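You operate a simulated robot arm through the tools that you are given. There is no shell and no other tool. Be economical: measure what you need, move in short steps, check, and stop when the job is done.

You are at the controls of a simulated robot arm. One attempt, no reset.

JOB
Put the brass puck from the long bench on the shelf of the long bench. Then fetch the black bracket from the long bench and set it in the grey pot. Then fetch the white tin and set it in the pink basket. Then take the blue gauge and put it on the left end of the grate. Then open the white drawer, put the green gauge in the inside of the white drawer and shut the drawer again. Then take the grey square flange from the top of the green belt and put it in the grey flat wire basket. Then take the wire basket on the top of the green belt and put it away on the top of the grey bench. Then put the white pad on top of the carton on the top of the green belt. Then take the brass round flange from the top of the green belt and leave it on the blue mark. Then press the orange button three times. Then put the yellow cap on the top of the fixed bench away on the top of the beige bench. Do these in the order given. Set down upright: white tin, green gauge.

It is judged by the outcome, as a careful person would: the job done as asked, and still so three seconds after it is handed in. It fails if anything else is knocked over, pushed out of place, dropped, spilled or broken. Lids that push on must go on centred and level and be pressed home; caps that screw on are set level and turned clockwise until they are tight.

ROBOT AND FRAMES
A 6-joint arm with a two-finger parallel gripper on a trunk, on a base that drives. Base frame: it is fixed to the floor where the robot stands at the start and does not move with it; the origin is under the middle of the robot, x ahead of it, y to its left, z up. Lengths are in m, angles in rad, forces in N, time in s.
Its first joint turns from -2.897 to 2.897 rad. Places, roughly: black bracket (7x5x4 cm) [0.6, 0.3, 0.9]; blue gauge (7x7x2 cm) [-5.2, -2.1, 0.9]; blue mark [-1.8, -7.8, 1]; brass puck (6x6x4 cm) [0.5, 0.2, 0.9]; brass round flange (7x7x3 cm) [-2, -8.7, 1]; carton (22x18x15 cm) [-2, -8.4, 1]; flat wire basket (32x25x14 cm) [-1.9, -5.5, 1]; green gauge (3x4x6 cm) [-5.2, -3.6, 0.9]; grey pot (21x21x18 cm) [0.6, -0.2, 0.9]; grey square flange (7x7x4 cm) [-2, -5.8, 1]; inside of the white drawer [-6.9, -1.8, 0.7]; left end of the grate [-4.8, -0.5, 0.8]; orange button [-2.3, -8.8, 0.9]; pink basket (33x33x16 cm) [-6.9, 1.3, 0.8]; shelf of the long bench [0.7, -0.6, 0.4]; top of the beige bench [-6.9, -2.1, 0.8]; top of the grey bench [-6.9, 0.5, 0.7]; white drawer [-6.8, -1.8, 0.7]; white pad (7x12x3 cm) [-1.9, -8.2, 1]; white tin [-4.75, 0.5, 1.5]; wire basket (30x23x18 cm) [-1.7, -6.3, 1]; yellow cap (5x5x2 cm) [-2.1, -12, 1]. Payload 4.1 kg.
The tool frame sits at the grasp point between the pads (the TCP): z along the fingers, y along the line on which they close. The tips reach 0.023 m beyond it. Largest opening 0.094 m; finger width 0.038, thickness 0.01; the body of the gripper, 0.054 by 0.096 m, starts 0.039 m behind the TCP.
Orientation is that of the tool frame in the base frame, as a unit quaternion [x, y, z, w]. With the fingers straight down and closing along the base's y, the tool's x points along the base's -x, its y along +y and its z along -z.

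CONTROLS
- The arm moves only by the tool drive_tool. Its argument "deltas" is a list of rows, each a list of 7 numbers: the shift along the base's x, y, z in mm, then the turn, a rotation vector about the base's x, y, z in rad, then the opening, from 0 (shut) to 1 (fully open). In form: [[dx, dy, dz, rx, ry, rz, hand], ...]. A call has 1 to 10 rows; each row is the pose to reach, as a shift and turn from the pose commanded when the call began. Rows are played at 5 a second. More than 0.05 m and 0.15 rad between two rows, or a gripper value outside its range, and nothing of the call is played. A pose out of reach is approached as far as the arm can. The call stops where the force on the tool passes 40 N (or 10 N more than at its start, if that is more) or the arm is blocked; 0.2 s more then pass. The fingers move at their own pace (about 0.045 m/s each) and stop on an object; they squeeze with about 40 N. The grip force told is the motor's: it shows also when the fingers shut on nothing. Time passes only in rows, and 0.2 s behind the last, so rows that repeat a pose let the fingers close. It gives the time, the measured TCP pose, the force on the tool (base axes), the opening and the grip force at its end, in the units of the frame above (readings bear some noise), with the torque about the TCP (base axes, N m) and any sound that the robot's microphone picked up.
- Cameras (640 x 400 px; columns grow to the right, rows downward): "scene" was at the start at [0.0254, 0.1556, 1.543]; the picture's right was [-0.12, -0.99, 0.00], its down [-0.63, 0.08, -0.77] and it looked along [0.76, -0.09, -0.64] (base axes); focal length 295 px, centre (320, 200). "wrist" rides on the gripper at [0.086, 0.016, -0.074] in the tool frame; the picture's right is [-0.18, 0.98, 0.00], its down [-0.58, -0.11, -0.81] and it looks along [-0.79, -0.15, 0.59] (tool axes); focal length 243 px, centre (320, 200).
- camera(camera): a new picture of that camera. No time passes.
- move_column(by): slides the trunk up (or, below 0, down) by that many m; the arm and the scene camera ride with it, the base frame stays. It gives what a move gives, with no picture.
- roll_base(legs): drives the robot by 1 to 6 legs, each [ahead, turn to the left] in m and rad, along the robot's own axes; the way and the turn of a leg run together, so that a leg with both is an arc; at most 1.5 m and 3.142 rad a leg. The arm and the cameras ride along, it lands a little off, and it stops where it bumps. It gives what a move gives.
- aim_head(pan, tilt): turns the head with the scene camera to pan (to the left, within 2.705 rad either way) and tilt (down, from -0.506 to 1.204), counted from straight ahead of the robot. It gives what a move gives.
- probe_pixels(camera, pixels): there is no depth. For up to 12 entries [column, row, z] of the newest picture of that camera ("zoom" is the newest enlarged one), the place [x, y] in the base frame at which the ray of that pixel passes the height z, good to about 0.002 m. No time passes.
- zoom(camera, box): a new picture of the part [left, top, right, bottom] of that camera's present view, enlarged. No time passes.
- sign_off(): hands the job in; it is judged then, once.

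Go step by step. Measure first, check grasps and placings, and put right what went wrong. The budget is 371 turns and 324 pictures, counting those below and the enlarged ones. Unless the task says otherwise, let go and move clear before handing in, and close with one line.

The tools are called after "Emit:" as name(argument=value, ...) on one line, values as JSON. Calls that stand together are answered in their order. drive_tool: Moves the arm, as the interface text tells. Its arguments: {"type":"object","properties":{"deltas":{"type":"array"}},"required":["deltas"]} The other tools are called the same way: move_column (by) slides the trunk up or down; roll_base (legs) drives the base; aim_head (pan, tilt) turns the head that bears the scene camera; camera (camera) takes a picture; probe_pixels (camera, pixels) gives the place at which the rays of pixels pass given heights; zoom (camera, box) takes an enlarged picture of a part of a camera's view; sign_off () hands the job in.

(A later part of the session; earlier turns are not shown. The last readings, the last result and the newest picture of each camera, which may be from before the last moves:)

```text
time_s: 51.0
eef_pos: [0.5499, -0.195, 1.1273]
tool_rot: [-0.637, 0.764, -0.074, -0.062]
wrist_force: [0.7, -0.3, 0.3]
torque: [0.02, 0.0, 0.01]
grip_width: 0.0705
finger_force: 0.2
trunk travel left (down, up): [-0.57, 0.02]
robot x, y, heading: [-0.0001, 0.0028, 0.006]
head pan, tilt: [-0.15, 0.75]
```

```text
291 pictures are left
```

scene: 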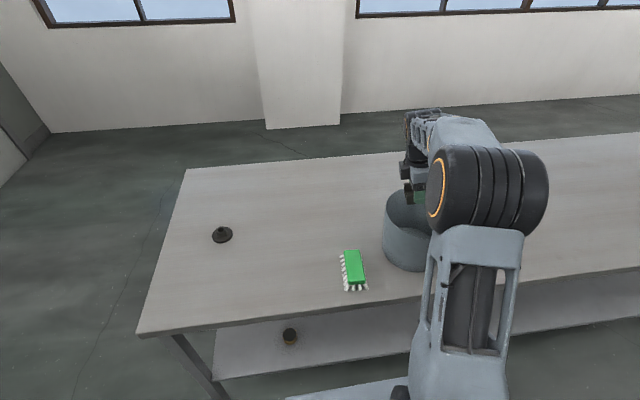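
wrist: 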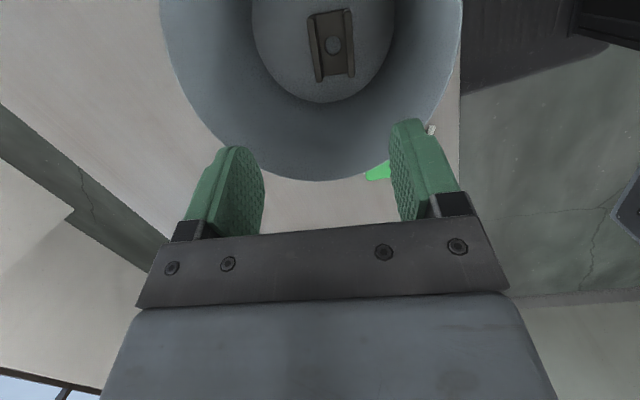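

The bracket lies in the pot. I'll undo the tilt and yaw, pull the arm in, then back off and look behind.

Emit:
drive_tool(deltas=[[0, 0, 30, 0.1, 0, 0, 1], [0, 0, 60, 0.2, 0, 0, 1]])

Emit:
drive_tool(deltas=[[0, 10, 10, 0, 0, -0.145, 1], [-10, 30, 20, 0, 0, -0.29, 1], [-20, 50, 30, 0, 0, -0.435, 1], [-40, 75, 40, 0, 0, -0.58, 1], [-60, 100, 50, 0, 0, -0.725, 1], [-80, 125, 60, 0, 0, -0.87, 1], [-100, 150, 60, 0, 0, -1.015, 1], [-120, 175, 60, 0, 0, -1.16, 1], [-140, 195, 60, 0, 0, -1.28, 1], [-150, 195, 60, 0, 0, -1.39, 1]])

Emit:
roll_base(legs=[[-0.5, 0]])

Emit:
aim_head(pan=2.6, tilt=0.3)

Emit:
camera(camera="scene")

Emit:
aim_head(pan=-2.6, tilt=0.3)

Emit:
camera(camera="scene")

```text
time_s: 51.5
eef_pos: [0.5498, -0.1945, 1.1856]
tool_rot: [-0.64, 0.768, 0.002, 0.001]
wrist_force: [-0.1, 0.1, -0.2]
torque: [0.01, -0.01, -0.03]
grip_width: 0.0939
finger_force: 0.2
trunk travel left (down, up): [-0.57, 0.02]
robot x, y, heading: [0.0054, 0.0, 0.006]
head pan, tilt: [-0.15, 0.75]
```

```text
time_s: 53.8
eef_pos: [0.3989, -0.0003, 1.2455]
tool_rot: [0.002, 1.0, 0.0, 0.003]
wrist_force: [0.2, 0.0, -0.1]
torque: [0.0, 0.01, 0.02]
grip_width: 0.094
finger_force: 0.1
trunk travel left (down, up): [-0.57, 0.02]
robot x, y, heading: [0.0031, 0.0019, 0.003]
head pan, tilt: [-0.15, 0.75]
```

```text
time_s: 56.7
eef_pos: [-0.1004, -0.0021, 1.2464]
tool_rot: [-0.001, 1.0, 0.0, 0.003]
wrist_force: [-0.2, 0.5, 0.1]
torque: [-0.01, -0.01, -0.03]
grip_width: 0.0938
finger_force: 0.1
trunk travel left (down, up): [-0.57, 0.02]
robot x, y, heading: [-0.4989, -0.0013, 0.007]
head pan, tilt: [-0.15, 0.75]
```

```text
time_s: 59.1
eef_pos: [-0.0999, -0.003, 1.246]
tool_rot: [-0.001, 1.0, 0.0, 0.003]
wrist_force: [0.3, 0.1, -0.3]
torque: [0.01, 0.0, 0.05]
grip_width: 0.0941
finger_force: 0.0
trunk travel left (down, up): [-0.57, 0.02]
robot x, y, heading: [-0.4983, -0.0039, 0.007]
head pan, tilt: [2.601, 0.3]
```

```text
290 pictures are left
```

scene: 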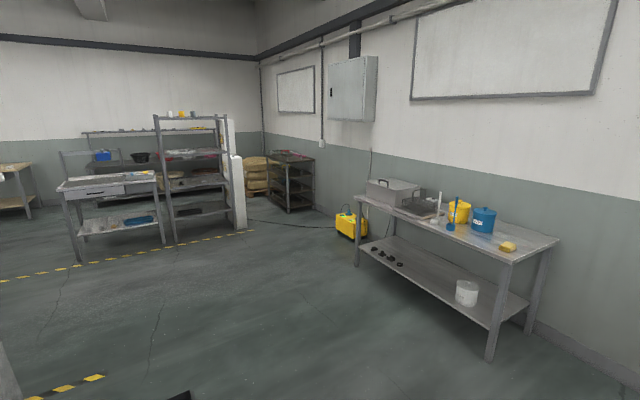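

```text
time_s: 63.2
eef_pos: [-0.0994, -0.0016, 1.2469]
tool_rot: [-0.002, 1.0, 0.0, 0.003]
wrist_force: [0.2, 0.3, 0.9]
torque: [0.01, -0.04, 0.04]
grip_width: 0.094
finger_force: 0.1
trunk travel left (down, up): [-0.57, 0.02]
robot x, y, heading: [-0.4924, -0.0014, 0.009]
head pan, tilt: [-2.601, 0.3]
```

```text
289 pictures are left
```

scene: 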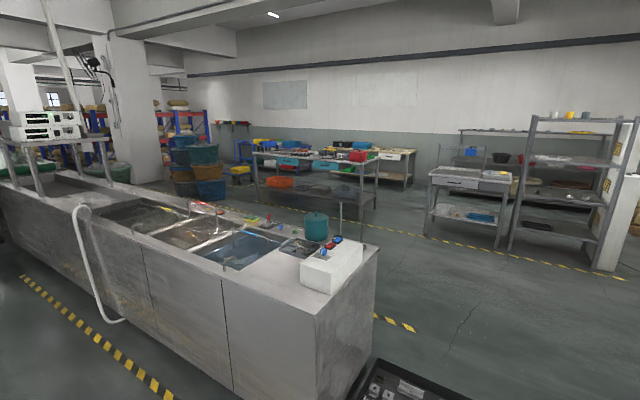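

The rack with the items on top is at right in the second picture (550,115), across open floor. I'll check the counter corner and the rack feet positions before driving.

Emit:
probe_pixels(camera="scene", pixels=[[376, 245, 0.86], [318, 315, 0.86], [376, 345, 0.0], [512, 250, 0.0], [600, 268, 0.0], [430, 235, 0.0], [498, 247, 0.0], [551, 118, 1.45], [571, 118, 1.45], [585, 118, 1.45], [526, 125, 1.4], [625, 130, 1.4]])

```text
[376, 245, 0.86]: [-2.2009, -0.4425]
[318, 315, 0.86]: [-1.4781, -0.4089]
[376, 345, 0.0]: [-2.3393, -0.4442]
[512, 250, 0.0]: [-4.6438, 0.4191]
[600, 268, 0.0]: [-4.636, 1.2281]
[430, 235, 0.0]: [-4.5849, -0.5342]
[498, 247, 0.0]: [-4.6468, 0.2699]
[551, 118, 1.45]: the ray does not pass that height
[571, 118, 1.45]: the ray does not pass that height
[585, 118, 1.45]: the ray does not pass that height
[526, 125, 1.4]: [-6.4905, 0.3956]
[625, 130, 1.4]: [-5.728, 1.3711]
```

The path is clear: the counter is at y<−0.43 and the rack feet are at x≈−4.64, y 0.42–1.23. I'll turn around and drive toward the rack at y≈0.5.

Emit:
roll_base(legs=[[0, 2.98], [1.5, 0], [1.5, 0]])

Emit:
aim_head(pan=0, tilt=0.1)

Emit:
camera(camera="scene")

```text
time_s: 75.0
eef_pos: [-1.8699, 0.1953, 1.2447]
tool_rot: [0.997, -0.072, -0.002, -0.001]
wrist_force: [-3.0, 1.2, -1.1]
torque: [-0.04, -0.21, 0.02]
grip_width: 0.094
finger_force: 0.2
trunk travel left (down, up): [-0.57, 0.02]
robot x, y, heading: [-1.4734, 0.1375, 3.001]
head pan, tilt: [-2.601, 0.3]
stopped in leg 2: the robot was blocked; the commanded pose is now the measured one
```

```text
time_s: 77.4
eef_pos: [-1.8621, 0.1949, 1.2493]
tool_rot: [0.997, -0.073, -0.006, -0.001]
wrist_force: [-0.9, -0.2, 0.9]
torque: [0.0, -0.02, -0.03]
grip_width: 0.0941
finger_force: 0.2
trunk travel left (down, up): [-0.57, 0.02]
robot x, y, heading: [-1.4761, 0.1372, 3.004]
head pan, tilt: [0.0, 0.099]
```

```text
288 pictures are left
```

scene: 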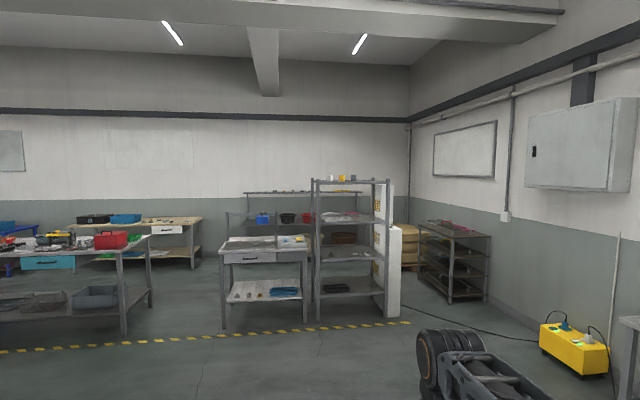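

It was blocked at x=−1.47. I'll look down to see what stopped it.

Emit:
aim_head(pan=0, tilt=1.0)

Emit:
camera(camera="scene")

Emit:
aim_head(pan=0.9, tilt=0.9)

Emit:
camera(camera="scene")

Emit:
aim_head(pan=-1.0, tilt=0.9)

Emit:
camera(camera="scene")

```text
time_s: 78.6
eef_pos: [-1.8626, 0.1944, 1.2492]
tool_rot: [0.997, -0.072, -0.006, -0.001]
wrist_force: [0.0, 0.2, -0.5]
torque: [0.03, 0.0, -0.02]
grip_width: 0.0939
finger_force: 0.1
trunk travel left (down, up): [-0.57, 0.02]
robot x, y, heading: [-1.4746, 0.1362, 2.999]
head pan, tilt: [0.0, 1.0]
```

```text
287 pictures are left
```

scene: 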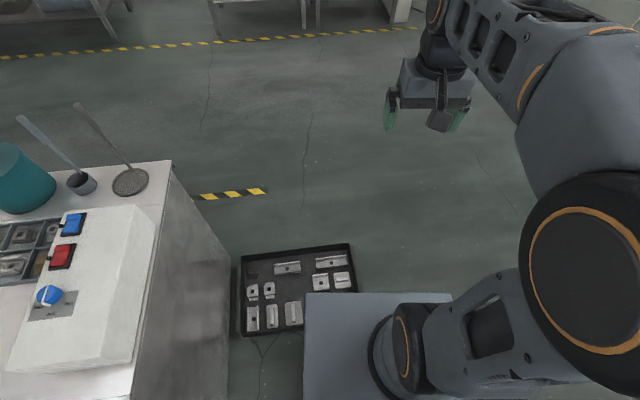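

```text
time_s: 79.8
eef_pos: [-1.862, 0.1943, 1.2479]
tool_rot: [0.997, -0.073, -0.006, 0.0]
wrist_force: [-0.1, 0.4, -0.3]
torque: [0.01, 0.0, -0.05]
grip_width: 0.094
finger_force: 0.1
trunk travel left (down, up): [-0.57, 0.02]
robot x, y, heading: [-1.4701, 0.1393, 3.002]
head pan, tilt: [0.901, 0.901]
```

```text
286 pictures are left
```

scene: 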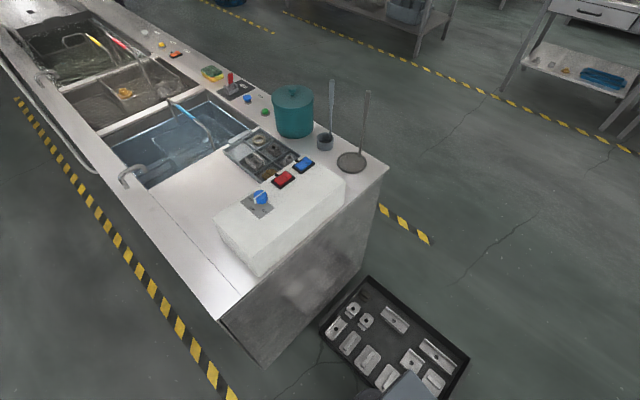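

```text
time_s: 81.6
eef_pos: [-1.8617, 0.1943, 1.2491]
tool_rot: [0.997, -0.072, -0.006, -0.001]
wrist_force: [0.1, 1.0, 0.4]
torque: [0.01, -0.02, -0.02]
grip_width: 0.0941
finger_force: 0.0
trunk travel left (down, up): [-0.57, 0.02]
robot x, y, heading: [-1.4738, 0.1367, 3.007]
head pan, tilt: [-1.0, 0.901]
```

```text
285 pictures are left
```

scene: 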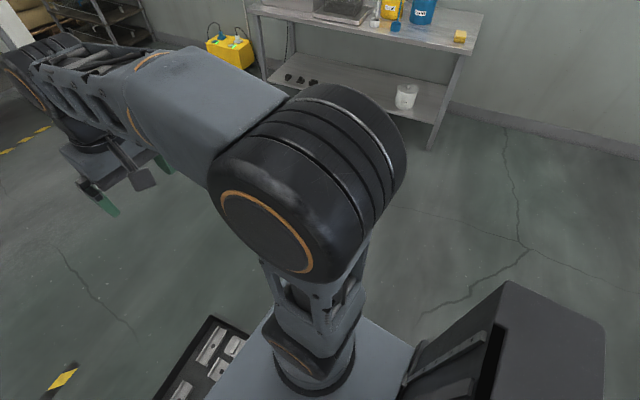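

The robot's base touched a low tray of parts on the floor. I'll look again to see whether it has shifted; earlier its far edge was at x≈−2.19, from y −0.39 to at least 0.17.

Emit:
aim_head(pan=0.35, tilt=1.0)

Emit:
camera(camera="scene")

```text
time_s: 83.1
eef_pos: [-1.8629, 0.1943, 1.248]
tool_rot: [0.997, -0.072, -0.007, -0.001]
wrist_force: [-0.2, 0.1, 0.0]
torque: [-0.02, 0.01, 0.0]
grip_width: 0.0939
finger_force: 0.1
trunk travel left (down, up): [-0.57, 0.02]
robot x, y, heading: [-1.4702, 0.1361, 2.996]
head pan, tilt: [0.351, 1.0]
```

```text
284 pictures are left
```

scene: 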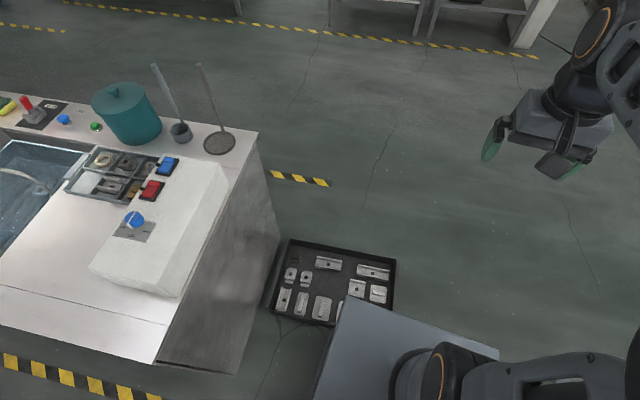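

Emit:
probe_pixels(camera="scene", pixels=[[291, 239, 0.05], [396, 261, 0.05], [267, 311, 0.05], [330, 327, 0.05], [345, 297, 0.3], [497, 350, 0.3], [312, 398, 0.3], [240, 372, 0.0], [281, 240, 0.0], [260, 140, 0.86], [345, 297, 0.2], [497, 350, 0.2]])

```text
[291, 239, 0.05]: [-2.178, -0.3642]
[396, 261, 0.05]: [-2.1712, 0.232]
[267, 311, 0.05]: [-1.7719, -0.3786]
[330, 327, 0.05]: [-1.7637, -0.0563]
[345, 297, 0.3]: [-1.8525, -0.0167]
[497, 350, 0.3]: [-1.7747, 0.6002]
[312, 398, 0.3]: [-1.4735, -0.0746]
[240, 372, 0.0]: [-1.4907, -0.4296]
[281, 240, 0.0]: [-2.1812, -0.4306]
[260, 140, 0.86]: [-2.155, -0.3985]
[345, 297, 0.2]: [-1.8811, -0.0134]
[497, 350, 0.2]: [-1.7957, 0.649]
```

The tray hasn't shifted (far edge x≈−2.18). I'll back off and detour to y≈0.77, clear of it.

Emit:
roll_base(legs=[[-0.4, 0], [0, -0.9], [0.8, 0], [0, 1.05]])

Emit:
aim_head(pan=0, tilt=0.6)

Emit:
camera(camera="scene")

```text
time_s: 94.5
eef_pos: [-1.8743, 0.7665, 1.2486]
tool_rot: [1.0, 0.004, -0.006, 0.0]
wrist_force: [0.3, -0.3, -0.4]
torque: [0.0, -0.01, -0.01]
grip_width: 0.094
finger_force: 0.1
trunk travel left (down, up): [-0.57, 0.02]
robot x, y, heading: [-1.4798, 0.7684, -3.124]
head pan, tilt: [0.351, 1.0]
```

```text
time_s: 95.3
eef_pos: [-1.8748, 0.7661, 1.249]
tool_rot: [1.0, 0.004, -0.006, 0.001]
wrist_force: [1.2, -0.1, 0.0]
torque: [0.02, -0.03, 0.01]
grip_width: 0.0938
finger_force: 0.1
trunk travel left (down, up): [-0.57, 0.02]
robot x, y, heading: [-1.4795, 0.7698, -3.13]
head pan, tilt: [0.0, 0.6]
```

```text
283 pictures are left
```

scene: 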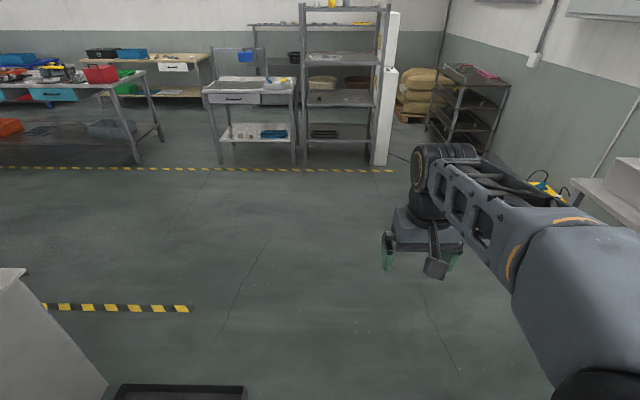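

The floor is clear ahead, so I'll drive toward the rack.

Emit:
roll_base(legs=[[0, 0.045], [1.5, 0], [0.7, 0], [0, -0.05]])

Emit:
aim_head(pan=0, tilt=0.1)

Emit:
camera(camera="scene")

```text
time_s: 107.0
eef_pos: [-4.0772, 0.6287, 1.2486]
tool_rot: [1.0, 0.004, -0.006, 0.0]
wrist_force: [-0.7, -0.4, -1.2]
torque: [-0.08, 0.02, -0.03]
grip_width: 0.0943
finger_force: 0.0
trunk travel left (down, up): [-0.57, 0.02]
robot x, y, heading: [-3.681, 0.6316, -3.13]
head pan, tilt: [0.0, 0.6]
```

```text
time_s: 108.0
eef_pos: [-4.0762, 0.631, 1.2485]
tool_rot: [1.0, 0.005, -0.006, 0.001]
wrist_force: [-0.8, -0.2, -0.6]
torque: [-0.03, 0.02, 0.0]
grip_width: 0.0938
finger_force: 0.2
trunk travel left (down, up): [-0.57, 0.02]
robot x, y, heading: [-3.6803, 0.6346, -3.126]
head pan, tilt: [0.0, 0.099]
```

```text
282 pictures are left
```

scene: 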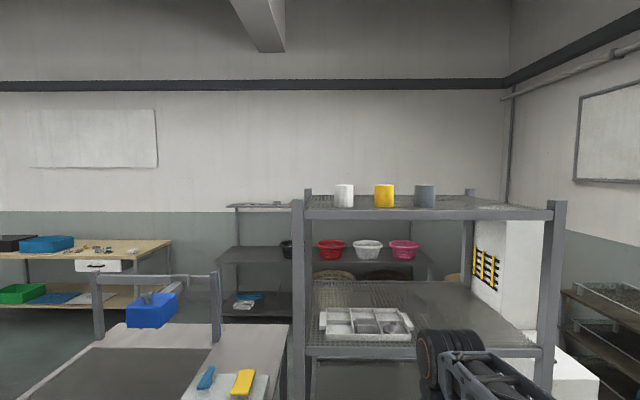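

The white tin is at (344,195) on the top shelf. I'll zoom and measure.

Emit:
zoom(camera="scene", box=[288, 160, 448, 260])

Emit:
probe_pixels(camera="scene", pixels=[[344, 207, 1.46], [344, 207, 1.45], [344, 207, 1.47], [344, 186, 1.56], [344, 207, 1.44], [300, 212, 1.45], [550, 212, 1.45]])

```text
4.00 times, centred on (368, 210) of scene
```

zoom: 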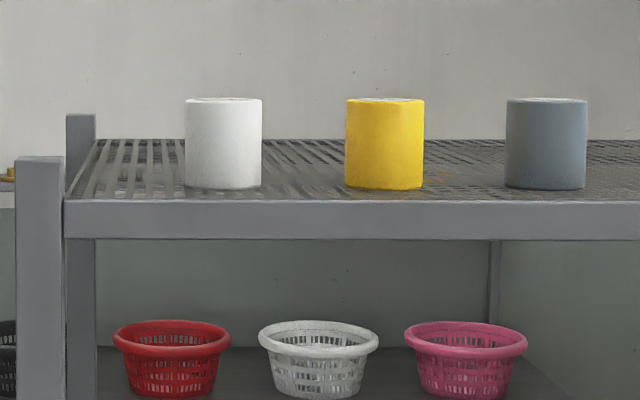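

```text
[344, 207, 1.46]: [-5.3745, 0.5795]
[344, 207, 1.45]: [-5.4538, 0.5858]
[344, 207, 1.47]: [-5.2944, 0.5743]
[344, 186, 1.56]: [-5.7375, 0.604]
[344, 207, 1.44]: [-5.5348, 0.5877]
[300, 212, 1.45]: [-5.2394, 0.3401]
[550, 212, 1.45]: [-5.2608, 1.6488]
```

The tin base is at about z 1.515 and its top about 1.59. I'll see whether the arm can point straight down that high by raising the tool here, clear of the rack.

Emit:
drive_tool(deltas=[[0, 0, 45, 0, 0, 0, 1], [0, 0, 90, 0, 0, 0, 1], [0, 0, 135, 0, 0, 0, 1], [0, 0, 180, 0, 0, 0, 1], [0, 0, 225, 0, 0, 0, 1], [0, 0, 270, 0, 0, 0, 1], [0, 0, 315, 0, 0, 0, 1], [0, 0, 360, 0, 0, 0, 1], [0, 0, 390, 0, 0, 0, 1]])

Emit:
move_column(by=0.02)

Emit:
camera(camera="scene")

```text
time_s: 110.0
eef_pos: [-4.0717, 0.6298, 1.4542]
tool_rot: [1.0, 0.005, -0.007, 0.001]
wrist_force: [0.0, 0.8, 0.3]
torque: [-0.02, 0.04, 0.03]
grip_width: 0.094
finger_force: 0.1
out of reach, approached as far as the arm can: row 5, 6, 7, 8, 9
trunk travel left (down, up): [-0.57, 0.02]
robot x, y, heading: [-3.6821, 0.6335, -3.128]
head pan, tilt: [0.0, 0.099]
```

```text
time_s: 110.7
eef_pos: [-4.0707, 0.6302, 1.4751]
tool_rot: [1.0, 0.004, -0.007, 0.0]
wrist_force: [-0.1, -0.1, 0.3]
torque: [-0.02, -0.02, 0.02]
grip_width: 0.0942
finger_force: 0.1
trunk travel left (down, up): [-0.59, 0.0]
robot x, y, heading: [-3.6817, 0.6327, -3.129]
head pan, tilt: [0.0, 0.099]
```

```text
280 pictures are left
```

scene: 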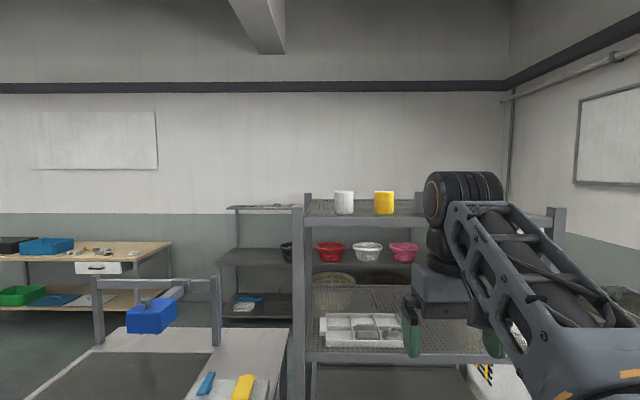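

Straight down tops out at z 1.475, too low for the tin. I'll turn the gripper by π (wrist camera on top) and then pitch it forward; first the turn, here in free space.

Emit:
drive_tool(deltas=[[0, 0, -30, 0, 0, 0.14, 1], [0, 0, -60, 0, 0, 0.28, 1], [0, 0, -90, 0, 0, 0.42, 1], [0, 0, -120, 0, 0, 0.56, 1], [0, 0, -120, 0, 0, 0.7, 1], [0, 0, -120, 0, 0, 0.84, 1], [0, 0, -120, 0, 0, 0.98, 1], [0, 0, -120, 0, 0, 1.12, 1], [0, 0, -120, 0, 0, 1.26, 1], [0, 0, -120, 0, 0, 1.4, 1]])

Emit:
drive_tool(deltas=[[0, 0, 0, 0, 0, 0.145, 1], [0, 0, 0, 0, 0, 0.29, 1], [0, 0, 0, 0, 0, 0.435, 1], [0, 0, 0, 0, 0, 0.58, 1], [0, 0, 0, 0, 0, 0.725, 1], [0, 0, 0, 0, 0, 0.87, 1], [0, 0, 0, 0, 0, 1.015, 1], [0, 0, 0, 0, 0, 1.16, 1], [0, 0, 0, 0, 0, 1.305, 1], [0, 0, 0, 0, 0, 1.45, 1]])

Emit:
drive_tool(deltas=[[0, 0, 0, 0, 0, 0.14, 1], [0, 0, 0, 0, 0, 0.28, 1]])

```text
time_s: 112.8
eef_pos: [-4.0705, 0.6298, 1.3562]
tool_rot: [0.761, 0.649, -0.006, 0.004]
wrist_force: [0.1, 0.1, -0.7]
torque: [-0.02, 0.01, 0.02]
grip_width: 0.0939
finger_force: 0.1
trunk travel left (down, up): [-0.59, 0.0]
robot x, y, heading: [-3.6875, 0.6327, -3.131]
head pan, tilt: [0.0, 0.099]
```

```text
time_s: 115.0
eef_pos: [-4.0714, 0.6305, 1.3546]
tool_rot: [0.139, 0.99, 0.0, 0.007]
wrist_force: [0.5, 0.3, 0.0]
torque: [0.0, 0.04, 0.02]
grip_width: 0.094
finger_force: 0.2
trunk travel left (down, up): [-0.59, 0.0]
robot x, y, heading: [-3.682, 0.629, -3.128]
head pan, tilt: [0.0, 0.099]
```

```text
time_s: 115.7
eef_pos: [-4.0684, 0.5926, 1.3544]
tool_rot: [0.004, 1.0, 0.003, 0.007]
wrist_force: [-0.4, 0.0, -0.3]
torque: [0.01, -0.02, 0.0]
grip_width: 0.0941
finger_force: 0.2
out of reach, approached as far as the arm can: row 2
trunk travel left (down, up): [-0.59, 0.0]
robot x, y, heading: [-3.6837, 0.6368, -3.13]
head pan, tilt: [0.0, 0.099]
```

The turn is done (near the wrist's limit, but fine). Now I'll pitch 0.9 rad forward and raise to see whether z≈1.56 is reachable.

Emit:
drive_tool(deltas=[[0, 0, 0, 0, 0.14, 0, 1], [0, 0, 20, 0, 0.28, 0, 1], [0, 0, 50, 0, 0.42, 0, 1], [0, 0, 90, 0, 0.56, 0, 1], [0, 0, 130, 0, 0.7, 0, 1], [0, 0, 170, 0, 0.82, 0, 1], [0, 0, 210, 0, 0.92, 0, 1], [0, 0, 245, 0, 0.92, 0, 1], [0, 0, 280, 0, 0.92, 0, 1]])

Emit:
camera(camera="wrist")

Emit:
camera(camera="scene")

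```text
time_s: 117.7
eef_pos: [-4.0693, 0.5928, 1.6343]
tool_rot: [0.0, 0.899, 0.0, -0.437]
wrist_force: [-0.7, -0.3, -0.2]
torque: [-0.02, -0.01, -0.01]
grip_width: 0.0942
finger_force: 0.1
trunk travel left (down, up): [-0.59, 0.0]
robot x, y, heading: [-3.6821, 0.6338, -3.127]
head pan, tilt: [0.0, 0.099]
```

```text
279 pictures are left
```

wrist: 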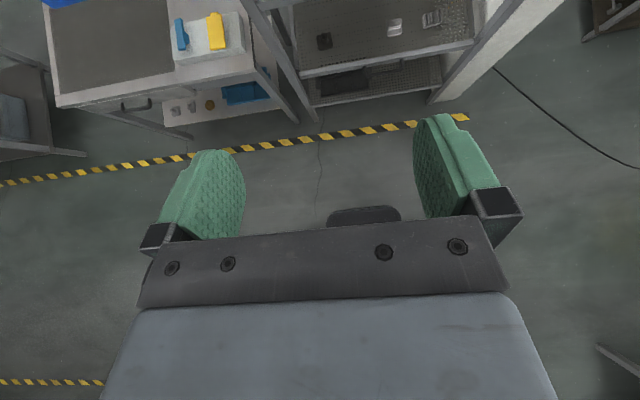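

```text
278 pictures are left
```

scene: 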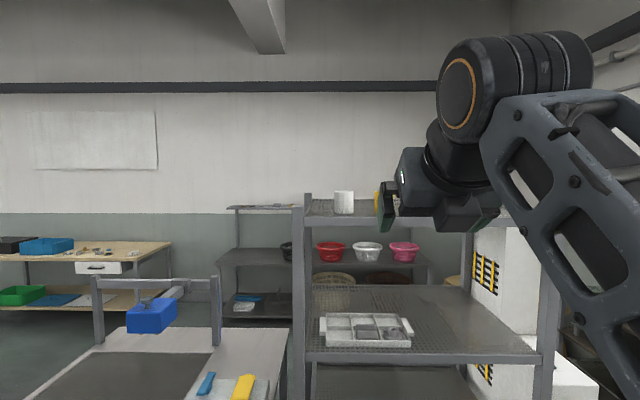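

z≈1.63 works at this pitch. The tin bearing gives y≈0.54. I'll roll forward 0.4 m, with the fingertips still above and in front of the tin, then measure again.

Emit:
roll_base(legs=[[0.4, 0]])

Emit:
camera(camera="scene")

Emit:
camera(camera="wrist")

```text
time_s: 120.1
eef_pos: [-4.4667, 0.5854, 1.6337]
tool_rot: [0.0, 0.899, 0.0, -0.437]
wrist_force: [0.2, -0.3, 0.3]
torque: [-0.02, -0.03, 0.01]
grip_width: 0.0942
finger_force: 0.1
trunk travel left (down, up): [-0.59, 0.0]
robot x, y, heading: [-4.0833, 0.6291, -3.127]
head pan, tilt: [0.0, 0.099]
```

```text
277 pictures are left
```

scene: 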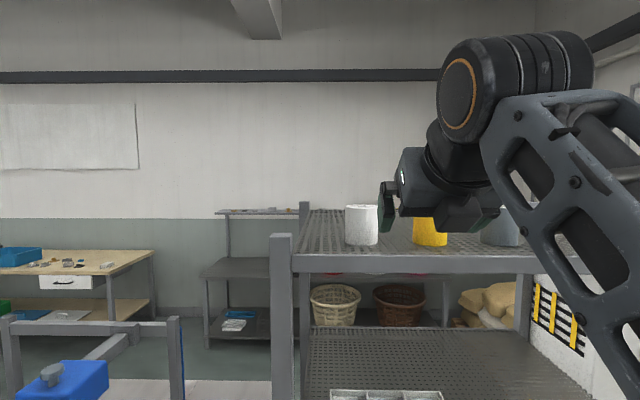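

```text
276 pictures are left
```

wrist: 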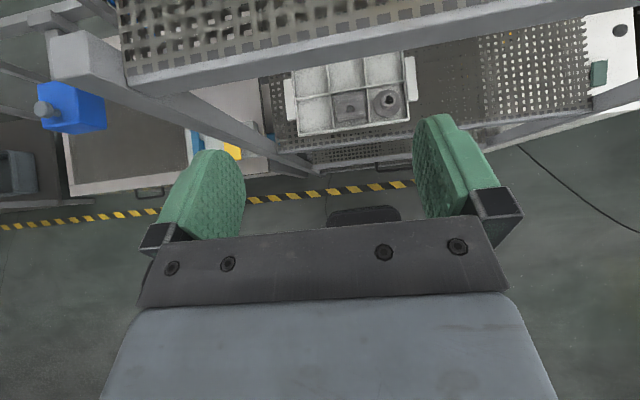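

Emit:
zoom(camera="scene", box=[300, 180, 460, 280])

Emit:
probe_pixels(camera="scene", pixels=[[362, 244, 1.5], [362, 244, 1.48], [362, 244, 1.46], [362, 207, 1.58], [362, 207, 1.56], [362, 207, 1.54], [300, 256, 1.48], [300, 256, 1.5]])

Emit:
probe_pixels(camera="wrist", pixels=[[130, 88, 1.48], [400, 40, 1.48], [130, 88, 1.5], [400, 40, 1.5], [130, 88, 1.46], [400, 40, 1.46]])

```text
4.00 times, centred on (380, 230) of scene
```

zoom: 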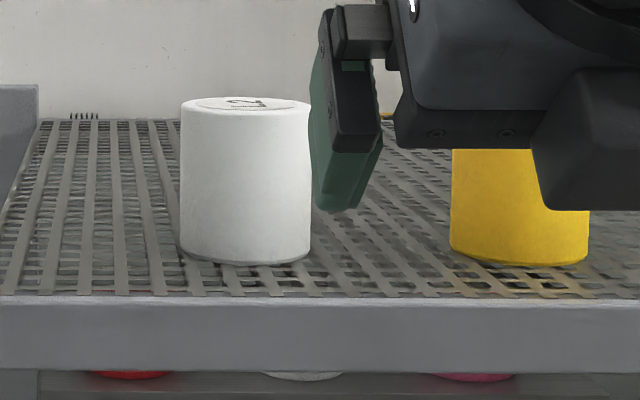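

```text
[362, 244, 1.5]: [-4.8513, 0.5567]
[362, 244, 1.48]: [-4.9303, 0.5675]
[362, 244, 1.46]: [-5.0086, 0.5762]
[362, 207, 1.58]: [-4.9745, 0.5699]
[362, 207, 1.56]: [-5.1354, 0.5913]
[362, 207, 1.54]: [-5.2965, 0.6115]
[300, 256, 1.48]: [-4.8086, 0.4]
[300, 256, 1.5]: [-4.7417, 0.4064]
```

```text
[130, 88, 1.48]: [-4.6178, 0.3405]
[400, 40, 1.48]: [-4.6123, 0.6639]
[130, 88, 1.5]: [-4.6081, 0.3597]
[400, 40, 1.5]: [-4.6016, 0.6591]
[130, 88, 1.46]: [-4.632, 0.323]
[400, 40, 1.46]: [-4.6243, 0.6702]
```

The tin is about at (−4.72,0.539), spanning z 1.54–1.61. I'll align y and height in front of it first.

Emit:
drive_tool(deltas=[[0, -24, -15, 0, 0, 0, 1], [0, -46, -30, 0, 0, 0, 1], [-30, -46, -44, 0, 0, 0, 1], [-70, -46, -46, 0, 0, 0, 1], [-110, -46, -46, 0, 0, 0, 1]])

Emit:
camera(camera="wrist")

Emit:
zoom(camera="scene", box=[300, 180, 460, 280])

```text
time_s: 121.3
eef_pos: [-4.5776, 0.5399, 1.5869]
tool_rot: [0.0, 0.9, 0.0, -0.436]
wrist_force: [-0.4, 0.3, 0.0]
torque: [0.02, -0.02, 0.03]
grip_width: 0.0939
finger_force: 0.1
trunk travel left (down, up): [-0.59, 0.0]
robot x, y, heading: [-4.084, 0.6281, -3.124]
head pan, tilt: [0.0, 0.099]
```

```text
274 pictures are left
```

wrist: 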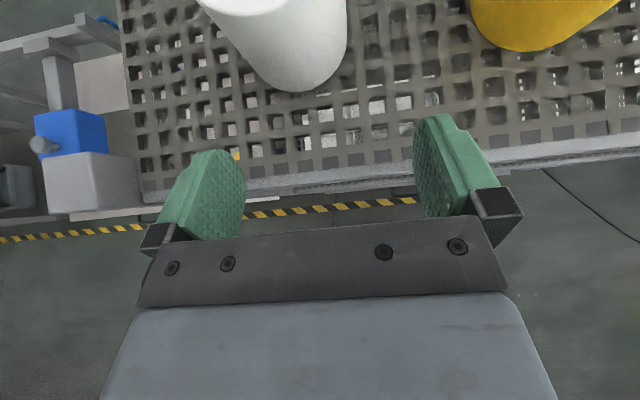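

```text
4.00 times, centred on (380, 230) of scene
```

zoom: 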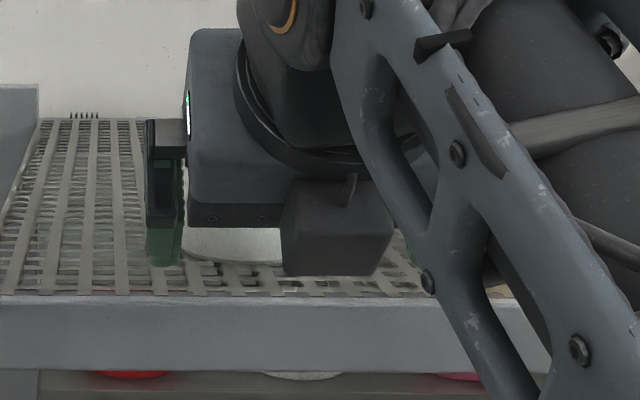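

Emit:
probe_pixels(camera="wrist", pixels=[[300, 91, 1.54], [300, 91, 1.53], [262, 60, 1.54], [345, 50, 1.54], [150, 190, 1.54], [500, 160, 1.54], [330, 172, 1.54]])

```text
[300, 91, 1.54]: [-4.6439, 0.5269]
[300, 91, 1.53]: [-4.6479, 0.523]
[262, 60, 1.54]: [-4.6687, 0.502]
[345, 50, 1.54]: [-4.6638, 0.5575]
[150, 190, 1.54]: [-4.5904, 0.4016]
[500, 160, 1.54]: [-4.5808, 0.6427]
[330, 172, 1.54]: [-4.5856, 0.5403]
```

The tin centre is (−4.678,0.531). I'll advance with a small y correction.

Emit:
drive_tool(deltas=[[0, -9, 0, 0, 0, 0, 1], [-35, -9, 0, 0, 0, 0, 1], [-70, -9, 0, 0, 0, 0, 1], [-98, -9, 0, 0, 0, 0, 1]])

Emit:
camera(camera="wrist")

```text
time_s: 122.3
eef_pos: [-4.6522, 0.534, 1.5801]
tool_rot: [0.001, 0.898, 0.001, -0.439]
wrist_force: [4.4, 0.7, 8.3]
torque: [0.41, -0.07, -0.32]
grip_width: 0.0941
finger_force: 0.1
out of reach, approached as far as the arm can: row 3, 4
trunk travel left (down, up): [-0.59, 0.0]
robot x, y, heading: [-4.0825, 0.6256, -3.127]
head pan, tilt: [0.0, 0.099]
```

```text
272 pictures are left
```

wrist: 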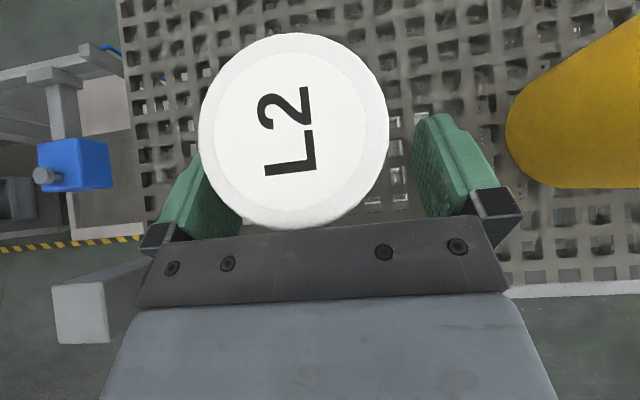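

There is a small contact force (8 N). I'll check where the tin's top centre is before closing.

Emit:
probe_pixels(camera="wrist", pixels=[[293, 130, 1.61], [199, 130, 1.61], [389, 130, 1.61], [293, 33, 1.61], [293, 228, 1.61], [293, 130, 1.62]])

```text
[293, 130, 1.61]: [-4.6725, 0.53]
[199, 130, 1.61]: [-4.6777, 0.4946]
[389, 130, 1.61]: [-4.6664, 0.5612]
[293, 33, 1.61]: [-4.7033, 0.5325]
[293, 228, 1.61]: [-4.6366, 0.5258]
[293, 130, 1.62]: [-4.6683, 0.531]
```

The torque says the right fingertip touches the shelf, and the arm is at its reach limit. I'll back out, raise, and roll 6 cm closer.

Emit:
drive_tool(deltas=[[10, 3, 15, 0, 0, 0, 1], [50, 3, 20, 0, 0, 0, 1], [90, 3, 20, 0, 0, 0, 1], [120, 3, 20, 0, 0, 0, 1]])

Emit:
roll_base(legs=[[0.07, 0]])

Emit:
camera(camera="wrist")

```text
time_s: 123.3
eef_pos: [-4.5711, 0.5384, 1.6242]
tool_rot: [0.0, 0.9, -0.001, -0.437]
wrist_force: [1.3, 0.9, 0.4]
torque: [-0.01, -0.01, -0.01]
grip_width: 0.094
finger_force: 0.0
out of reach, approached as far as the arm can: row 1, 2, 3, 4
trunk travel left (down, up): [-0.59, 0.0]
robot x, y, heading: [-4.0782, 0.6288, -3.126]
head pan, tilt: [0.0, 0.099]
```

```text
time_s: 124.3
eef_pos: [-4.6433, 0.5369, 1.6244]
tool_rot: [-0.001, 0.9, -0.001, -0.437]
wrist_force: [-0.8, -0.4, -0.4]
torque: [0.0, 0.0, 0.01]
grip_width: 0.0941
finger_force: 0.0
trunk travel left (down, up): [-0.59, 0.0]
robot x, y, heading: [-4.1527, 0.626, -3.123]
head pan, tilt: [0.0, 0.099]
```

```text
271 pictures are left
```

wrist: 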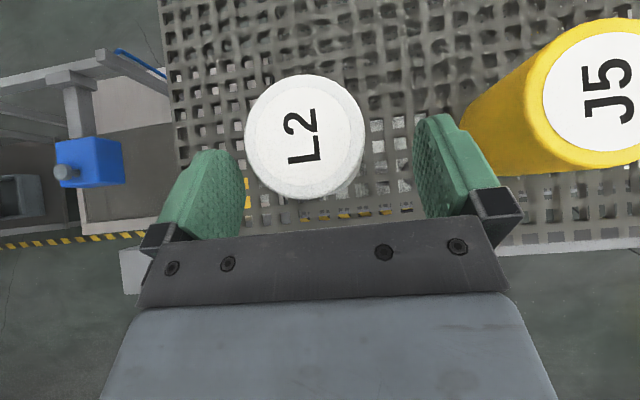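

Emit:
probe_pixels(camera="wrist", pixels=[[304, 136, 1.615], [245, 136, 1.615], [364, 136, 1.615], [304, 74, 1.615], [304, 198, 1.615]])

Emit:
drive_tool(deltas=[[-10, -6, -10, 0, 0, 0, 1], [-20, -7, -20, 0, 0, 0, 1], [-22, -7, -28, 0, 0, 0, 1]])

Emit:
camera(camera="wrist")

```text
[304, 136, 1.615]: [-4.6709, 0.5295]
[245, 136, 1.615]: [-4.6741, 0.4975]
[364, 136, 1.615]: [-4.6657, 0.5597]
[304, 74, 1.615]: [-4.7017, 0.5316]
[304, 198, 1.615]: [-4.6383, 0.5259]
```

```text
time_s: 125.2
eef_pos: [-4.6709, 0.532, 1.6085]
tool_rot: [0.0, 0.9, 0.0, -0.436]
wrist_force: [-0.2, -1.0, -0.4]
torque: [0.01, -0.01, -0.01]
grip_width: 0.0939
finger_force: 0.0
out of reach, approached as far as the arm can: row 1, 2, 3
trunk travel left (down, up): [-0.59, 0.0]
robot x, y, heading: [-4.15, 0.6269, -3.125]
head pan, tilt: [0.0, 0.099]
```

```text
270 pictures are left
```

wrist: 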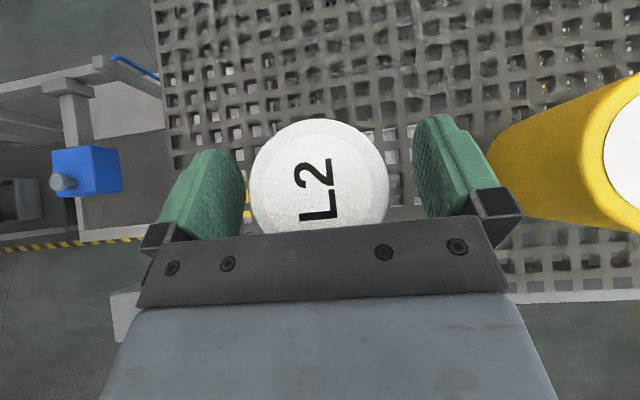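

Centred. I'll go down about 10 mm more.

Emit:
drive_tool(deltas=[[6, -1, -8, 0, 0, 0, 1], [8, -1, -14, 0, 0, 0, 1]])

```text
time_s: 125.8
eef_pos: [-4.6714, 0.531, 1.6083]
tool_rot: [0.0, 0.9, 0.0, -0.436]
wrist_force: [0.9, 0.1, 0.1]
torque: [-0.02, 0.01, 0.04]
grip_width: 0.0938
finger_force: 0.1
out of reach, approached as far as the arm can: row 1, 2
trunk travel left (down, up): [-0.59, 0.0]
robot x, y, heading: [-4.1518, 0.6247, -3.126]
head pan, tilt: [0.0, 0.099]
```

The arm seems held off by a joint limit. I'll bring the command back to the measured pose and try going down with slightly less pitch.

Emit:
drive_tool(deltas=[[-29, 6, 43, 0, 0, 0, 1], [-29, 6, 43, 0, 0, 0, 1]])

Emit:
camera(camera="scene")

```text
refused: row 1 steps farther than a row can; nothing moved
```

```text
269 pictures are left
```

scene: 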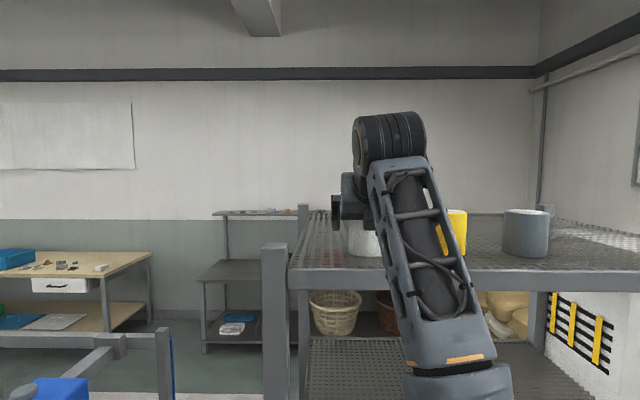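

Emit:
drive_tool(deltas=[[-15, 3, 20, 0, 0, 0, 1], [-29, 6, 43, 0, 0, 0, 1], [-29, 6, 43, 0, 0, 0, 1], [-26, 4, 37, 0, 0, 0, 1], [-24, 3, 31, 0, 0, 0, 1]])

```text
time_s: 127.0
eef_pos: [-4.6757, 0.5366, 1.6104]
tool_rot: [0.0, 0.9, 0.0, -0.437]
wrist_force: [-0.5, 0.2, 0.1]
torque: [0.01, 0.0, 0.01]
grip_width: 0.0941
finger_force: 0.1
out of reach, approached as far as the arm can: row 1, 2, 3, 4, 5
trunk travel left (down, up): [-0.59, 0.0]
robot x, y, heading: [-4.152, 0.6261, -3.131]
head pan, tilt: [0.0, 0.099]
```

The trunk can do it instead: lower by 12 mm.

Emit:
move_column(by=-0.012)

Emit:
camera(camera="wrist")

```text
time_s: 127.5
eef_pos: [-4.6761, 0.5359, 1.5958]
tool_rot: [-0.001, 0.9, 0.0, -0.435]
wrist_force: [1.8, -0.7, 7.2]
torque: [-0.06, -0.11, 0.01]
grip_width: 0.0938
finger_force: 0.0
trunk travel left (down, up): [-0.578, 0.012]
robot x, y, heading: [-4.1549, 0.6288, -3.129]
head pan, tilt: [0.0, 0.099]
```

```text
268 pictures are left
```

wrist: 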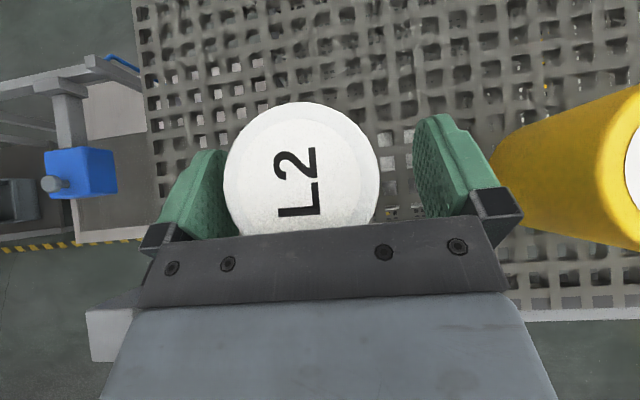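

The palm lightly touches the tin's rim. I'll raise 3 mm and close.

Emit:
move_column(by=0.004)

Emit:
drive_tool(deltas=[[0, 0, 0, 0, 0, 0, 0.7], [0, 0, 0, 0, 0, 0, 0.5], [0, 0, 0, 0, 0, 0, 0.3], [0, 0, 0, 0, 0, 0, 0], [0, 0, 0, 0, 0, 0, 0]])

Emit:
camera(camera="wrist")

```text
time_s: 128.1
eef_pos: [-4.6748, 0.5355, 1.6011]
tool_rot: [-0.001, 0.9, -0.001, -0.436]
wrist_force: [-1.1, 0.5, 0.4]
torque: [0.02, 0.01, 0.01]
grip_width: 0.0941
finger_force: 0.0
trunk travel left (down, up): [-0.582, 0.008]
robot x, y, heading: [-4.1506, 0.6262, -3.132]
head pan, tilt: [0.0, 0.099]
```

```text
time_s: 129.3
eef_pos: [-4.6744, 0.5361, 1.6012]
tool_rot: [0.0, 0.9, 0.0, -0.436]
wrist_force: [0.2, -0.1, -1.1]
torque: [-0.04, 0.01, 0.02]
grip_width: 0.0612
finger_force: 40.1
trunk travel left (down, up): [-0.582, 0.008]
robot x, y, heading: [-4.1496, 0.6262, -3.125]
head pan, tilt: [0.0, 0.099]
```

```text
267 pictures are left
```

wrist: 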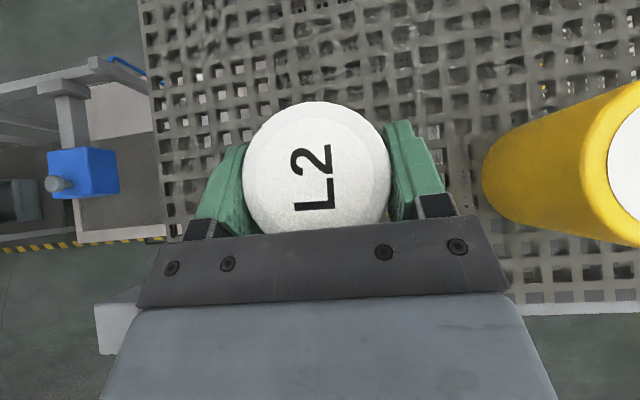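

Gripped at 0.061. I'll lift it with the trunk and the arm.

Emit:
move_column(by=0.008)

Emit:
drive_tool(deltas=[[10, 0, 10, 0, 0, 0, 0], [20, 0, 20, 0, 0, 0, 0], [30, 0, 30, 0, 0, 0, 0], [30, 0, 30, 0, 0, 0, 0]])

Emit:
camera(camera="wrist")

Emit:
camera(camera="scene")

```text
time_s: 129.8
eef_pos: [-4.6751, 0.5374, 1.6092]
tool_rot: [-0.001, 0.9, -0.001, -0.436]
wrist_force: [0.0, 0.1, -2.4]
torque: [0.04, -0.02, 0.01]
grip_width: 0.0613
finger_force: 39.8
trunk travel left (down, up): [-0.59, 0.0]
robot x, y, heading: [-4.1526, 0.6285, -3.127]
head pan, tilt: [0.0, 0.099]
```

```text
time_s: 130.8
eef_pos: [-4.6389, 0.5375, 1.6261]
tool_rot: [0.0, 0.9, 0.0, -0.436]
wrist_force: [-0.1, 0.8, -1.9]
torque: [-0.01, 0.01, 0.01]
grip_width: 0.0611
finger_force: 40.0
out of reach, approached as far as the arm can: row 1, 2, 3, 4
trunk travel left (down, up): [-0.59, 0.0]
robot x, y, heading: [-4.1481, 0.6277, -3.125]
head pan, tilt: [0.0, 0.099]
```

```text
266 pictures are left
```

wrist: 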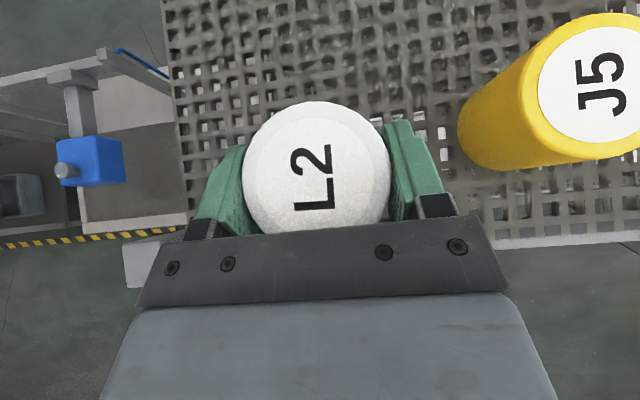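

```text
265 pictures are left
```

scene: 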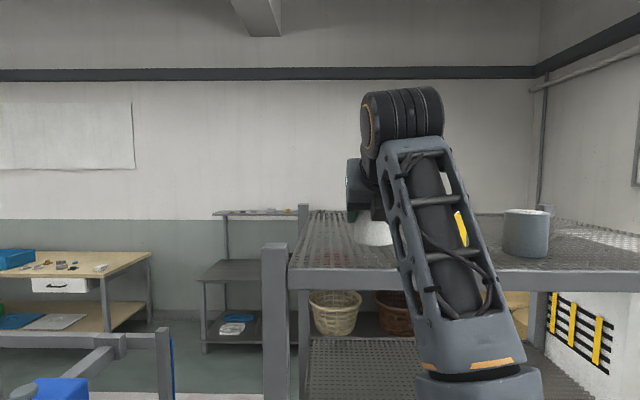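

The tin is lifted clear. I'll back away and survey the way round to the benches behind.

Emit:
roll_base(legs=[[-0.9, 0]])

Emit:
aim_head(pan=0.5, tilt=0.4)

Emit:
camera(camera="scene")

Emit:
aim_head(pan=-0.4, tilt=0.4)

Emit:
camera(camera="scene")

```text
time_s: 135.6
eef_pos: [-3.7434, 0.5511, 1.6272]
tool_rot: [0.002, 0.899, 0.0, -0.437]
wrist_force: [0.1, -0.2, -1.7]
torque: [0.01, -0.02, -0.01]
grip_width: 0.0611
finger_force: 39.9
trunk travel left (down, up): [-0.59, 0.0]
robot x, y, heading: [-3.2573, 0.6381, -3.128]
head pan, tilt: [0.0, 0.099]
```

```text
time_s: 136.5
eef_pos: [-3.7424, 0.552, 1.628]
tool_rot: [0.002, 0.899, 0.0, -0.437]
wrist_force: [0.6, 0.6, -2.4]
torque: [0.01, 0.0, -0.04]
grip_width: 0.0613
finger_force: 39.9
trunk travel left (down, up): [-0.59, 0.0]
robot x, y, heading: [-3.255, 0.64, -3.134]
head pan, tilt: [0.499, 0.4]
```

```text
264 pictures are left
```

scene: 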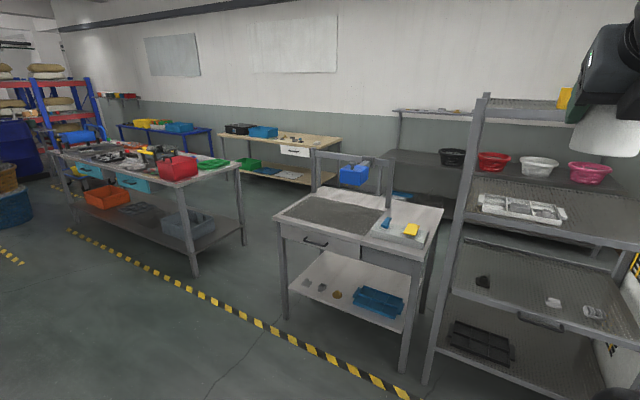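

```text
time_s: 137.7
eef_pos: [-3.7431, 0.5522, 1.6267]
tool_rot: [0.003, 0.899, 0.001, -0.437]
wrist_force: [0.5, -0.2, -1.5]
torque: [-0.03, -0.04, 0.03]
grip_width: 0.0611
finger_force: 39.8
trunk travel left (down, up): [-0.59, 0.0]
robot x, y, heading: [-3.2531, 0.64, -3.135]
head pan, tilt: [-0.4, 0.4]
```

```text
263 pictures are left
```

scene: 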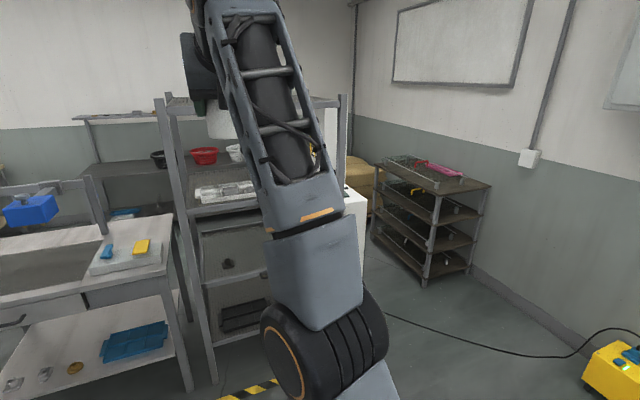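

Emit:
aim_head(pan=0.5, tilt=0.4)

Emit:
camera(camera="scene")

Emit:
probe_pixels(camera="scene", pixels=[[195, 274, 0.0], [244, 245, 0.0], [287, 319, 0.0], [404, 372, 0.0], [62, 200, 0.0], [335, 200, 0.0], [308, 185, 0.0], [236, 183, 0.0], [427, 383, 0.0], [400, 215, 0.0], [590, 172, 0.75], [280, 320, 0.0]])

```text
time_s: 138.9
eef_pos: [-3.7442, 0.5523, 1.6285]
tool_rot: [0.002, 0.9, 0.0, -0.437]
wrist_force: [-0.2, 0.1, -1.6]
torque: [0.03, -0.02, -0.02]
grip_width: 0.0611
finger_force: 39.6
trunk travel left (down, up): [-0.59, 0.0]
robot x, y, heading: [-3.2521, 0.6383, -3.132]
head pan, tilt: [0.499, 0.4]
```

```text
262 pictures are left
```

scene: 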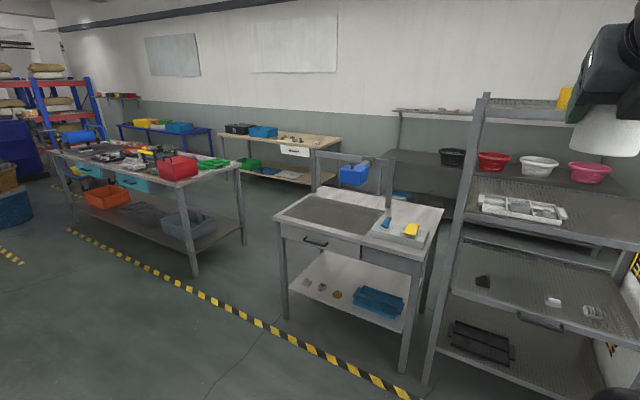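

```text
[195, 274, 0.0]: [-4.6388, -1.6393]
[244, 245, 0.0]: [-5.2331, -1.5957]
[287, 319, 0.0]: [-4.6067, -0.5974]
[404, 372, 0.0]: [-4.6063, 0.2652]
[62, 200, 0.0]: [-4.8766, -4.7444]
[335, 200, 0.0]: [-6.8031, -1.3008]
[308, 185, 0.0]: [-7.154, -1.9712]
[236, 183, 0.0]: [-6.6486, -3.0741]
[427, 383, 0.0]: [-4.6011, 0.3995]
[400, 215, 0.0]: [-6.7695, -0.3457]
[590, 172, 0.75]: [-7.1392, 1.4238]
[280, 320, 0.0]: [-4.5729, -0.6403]
```

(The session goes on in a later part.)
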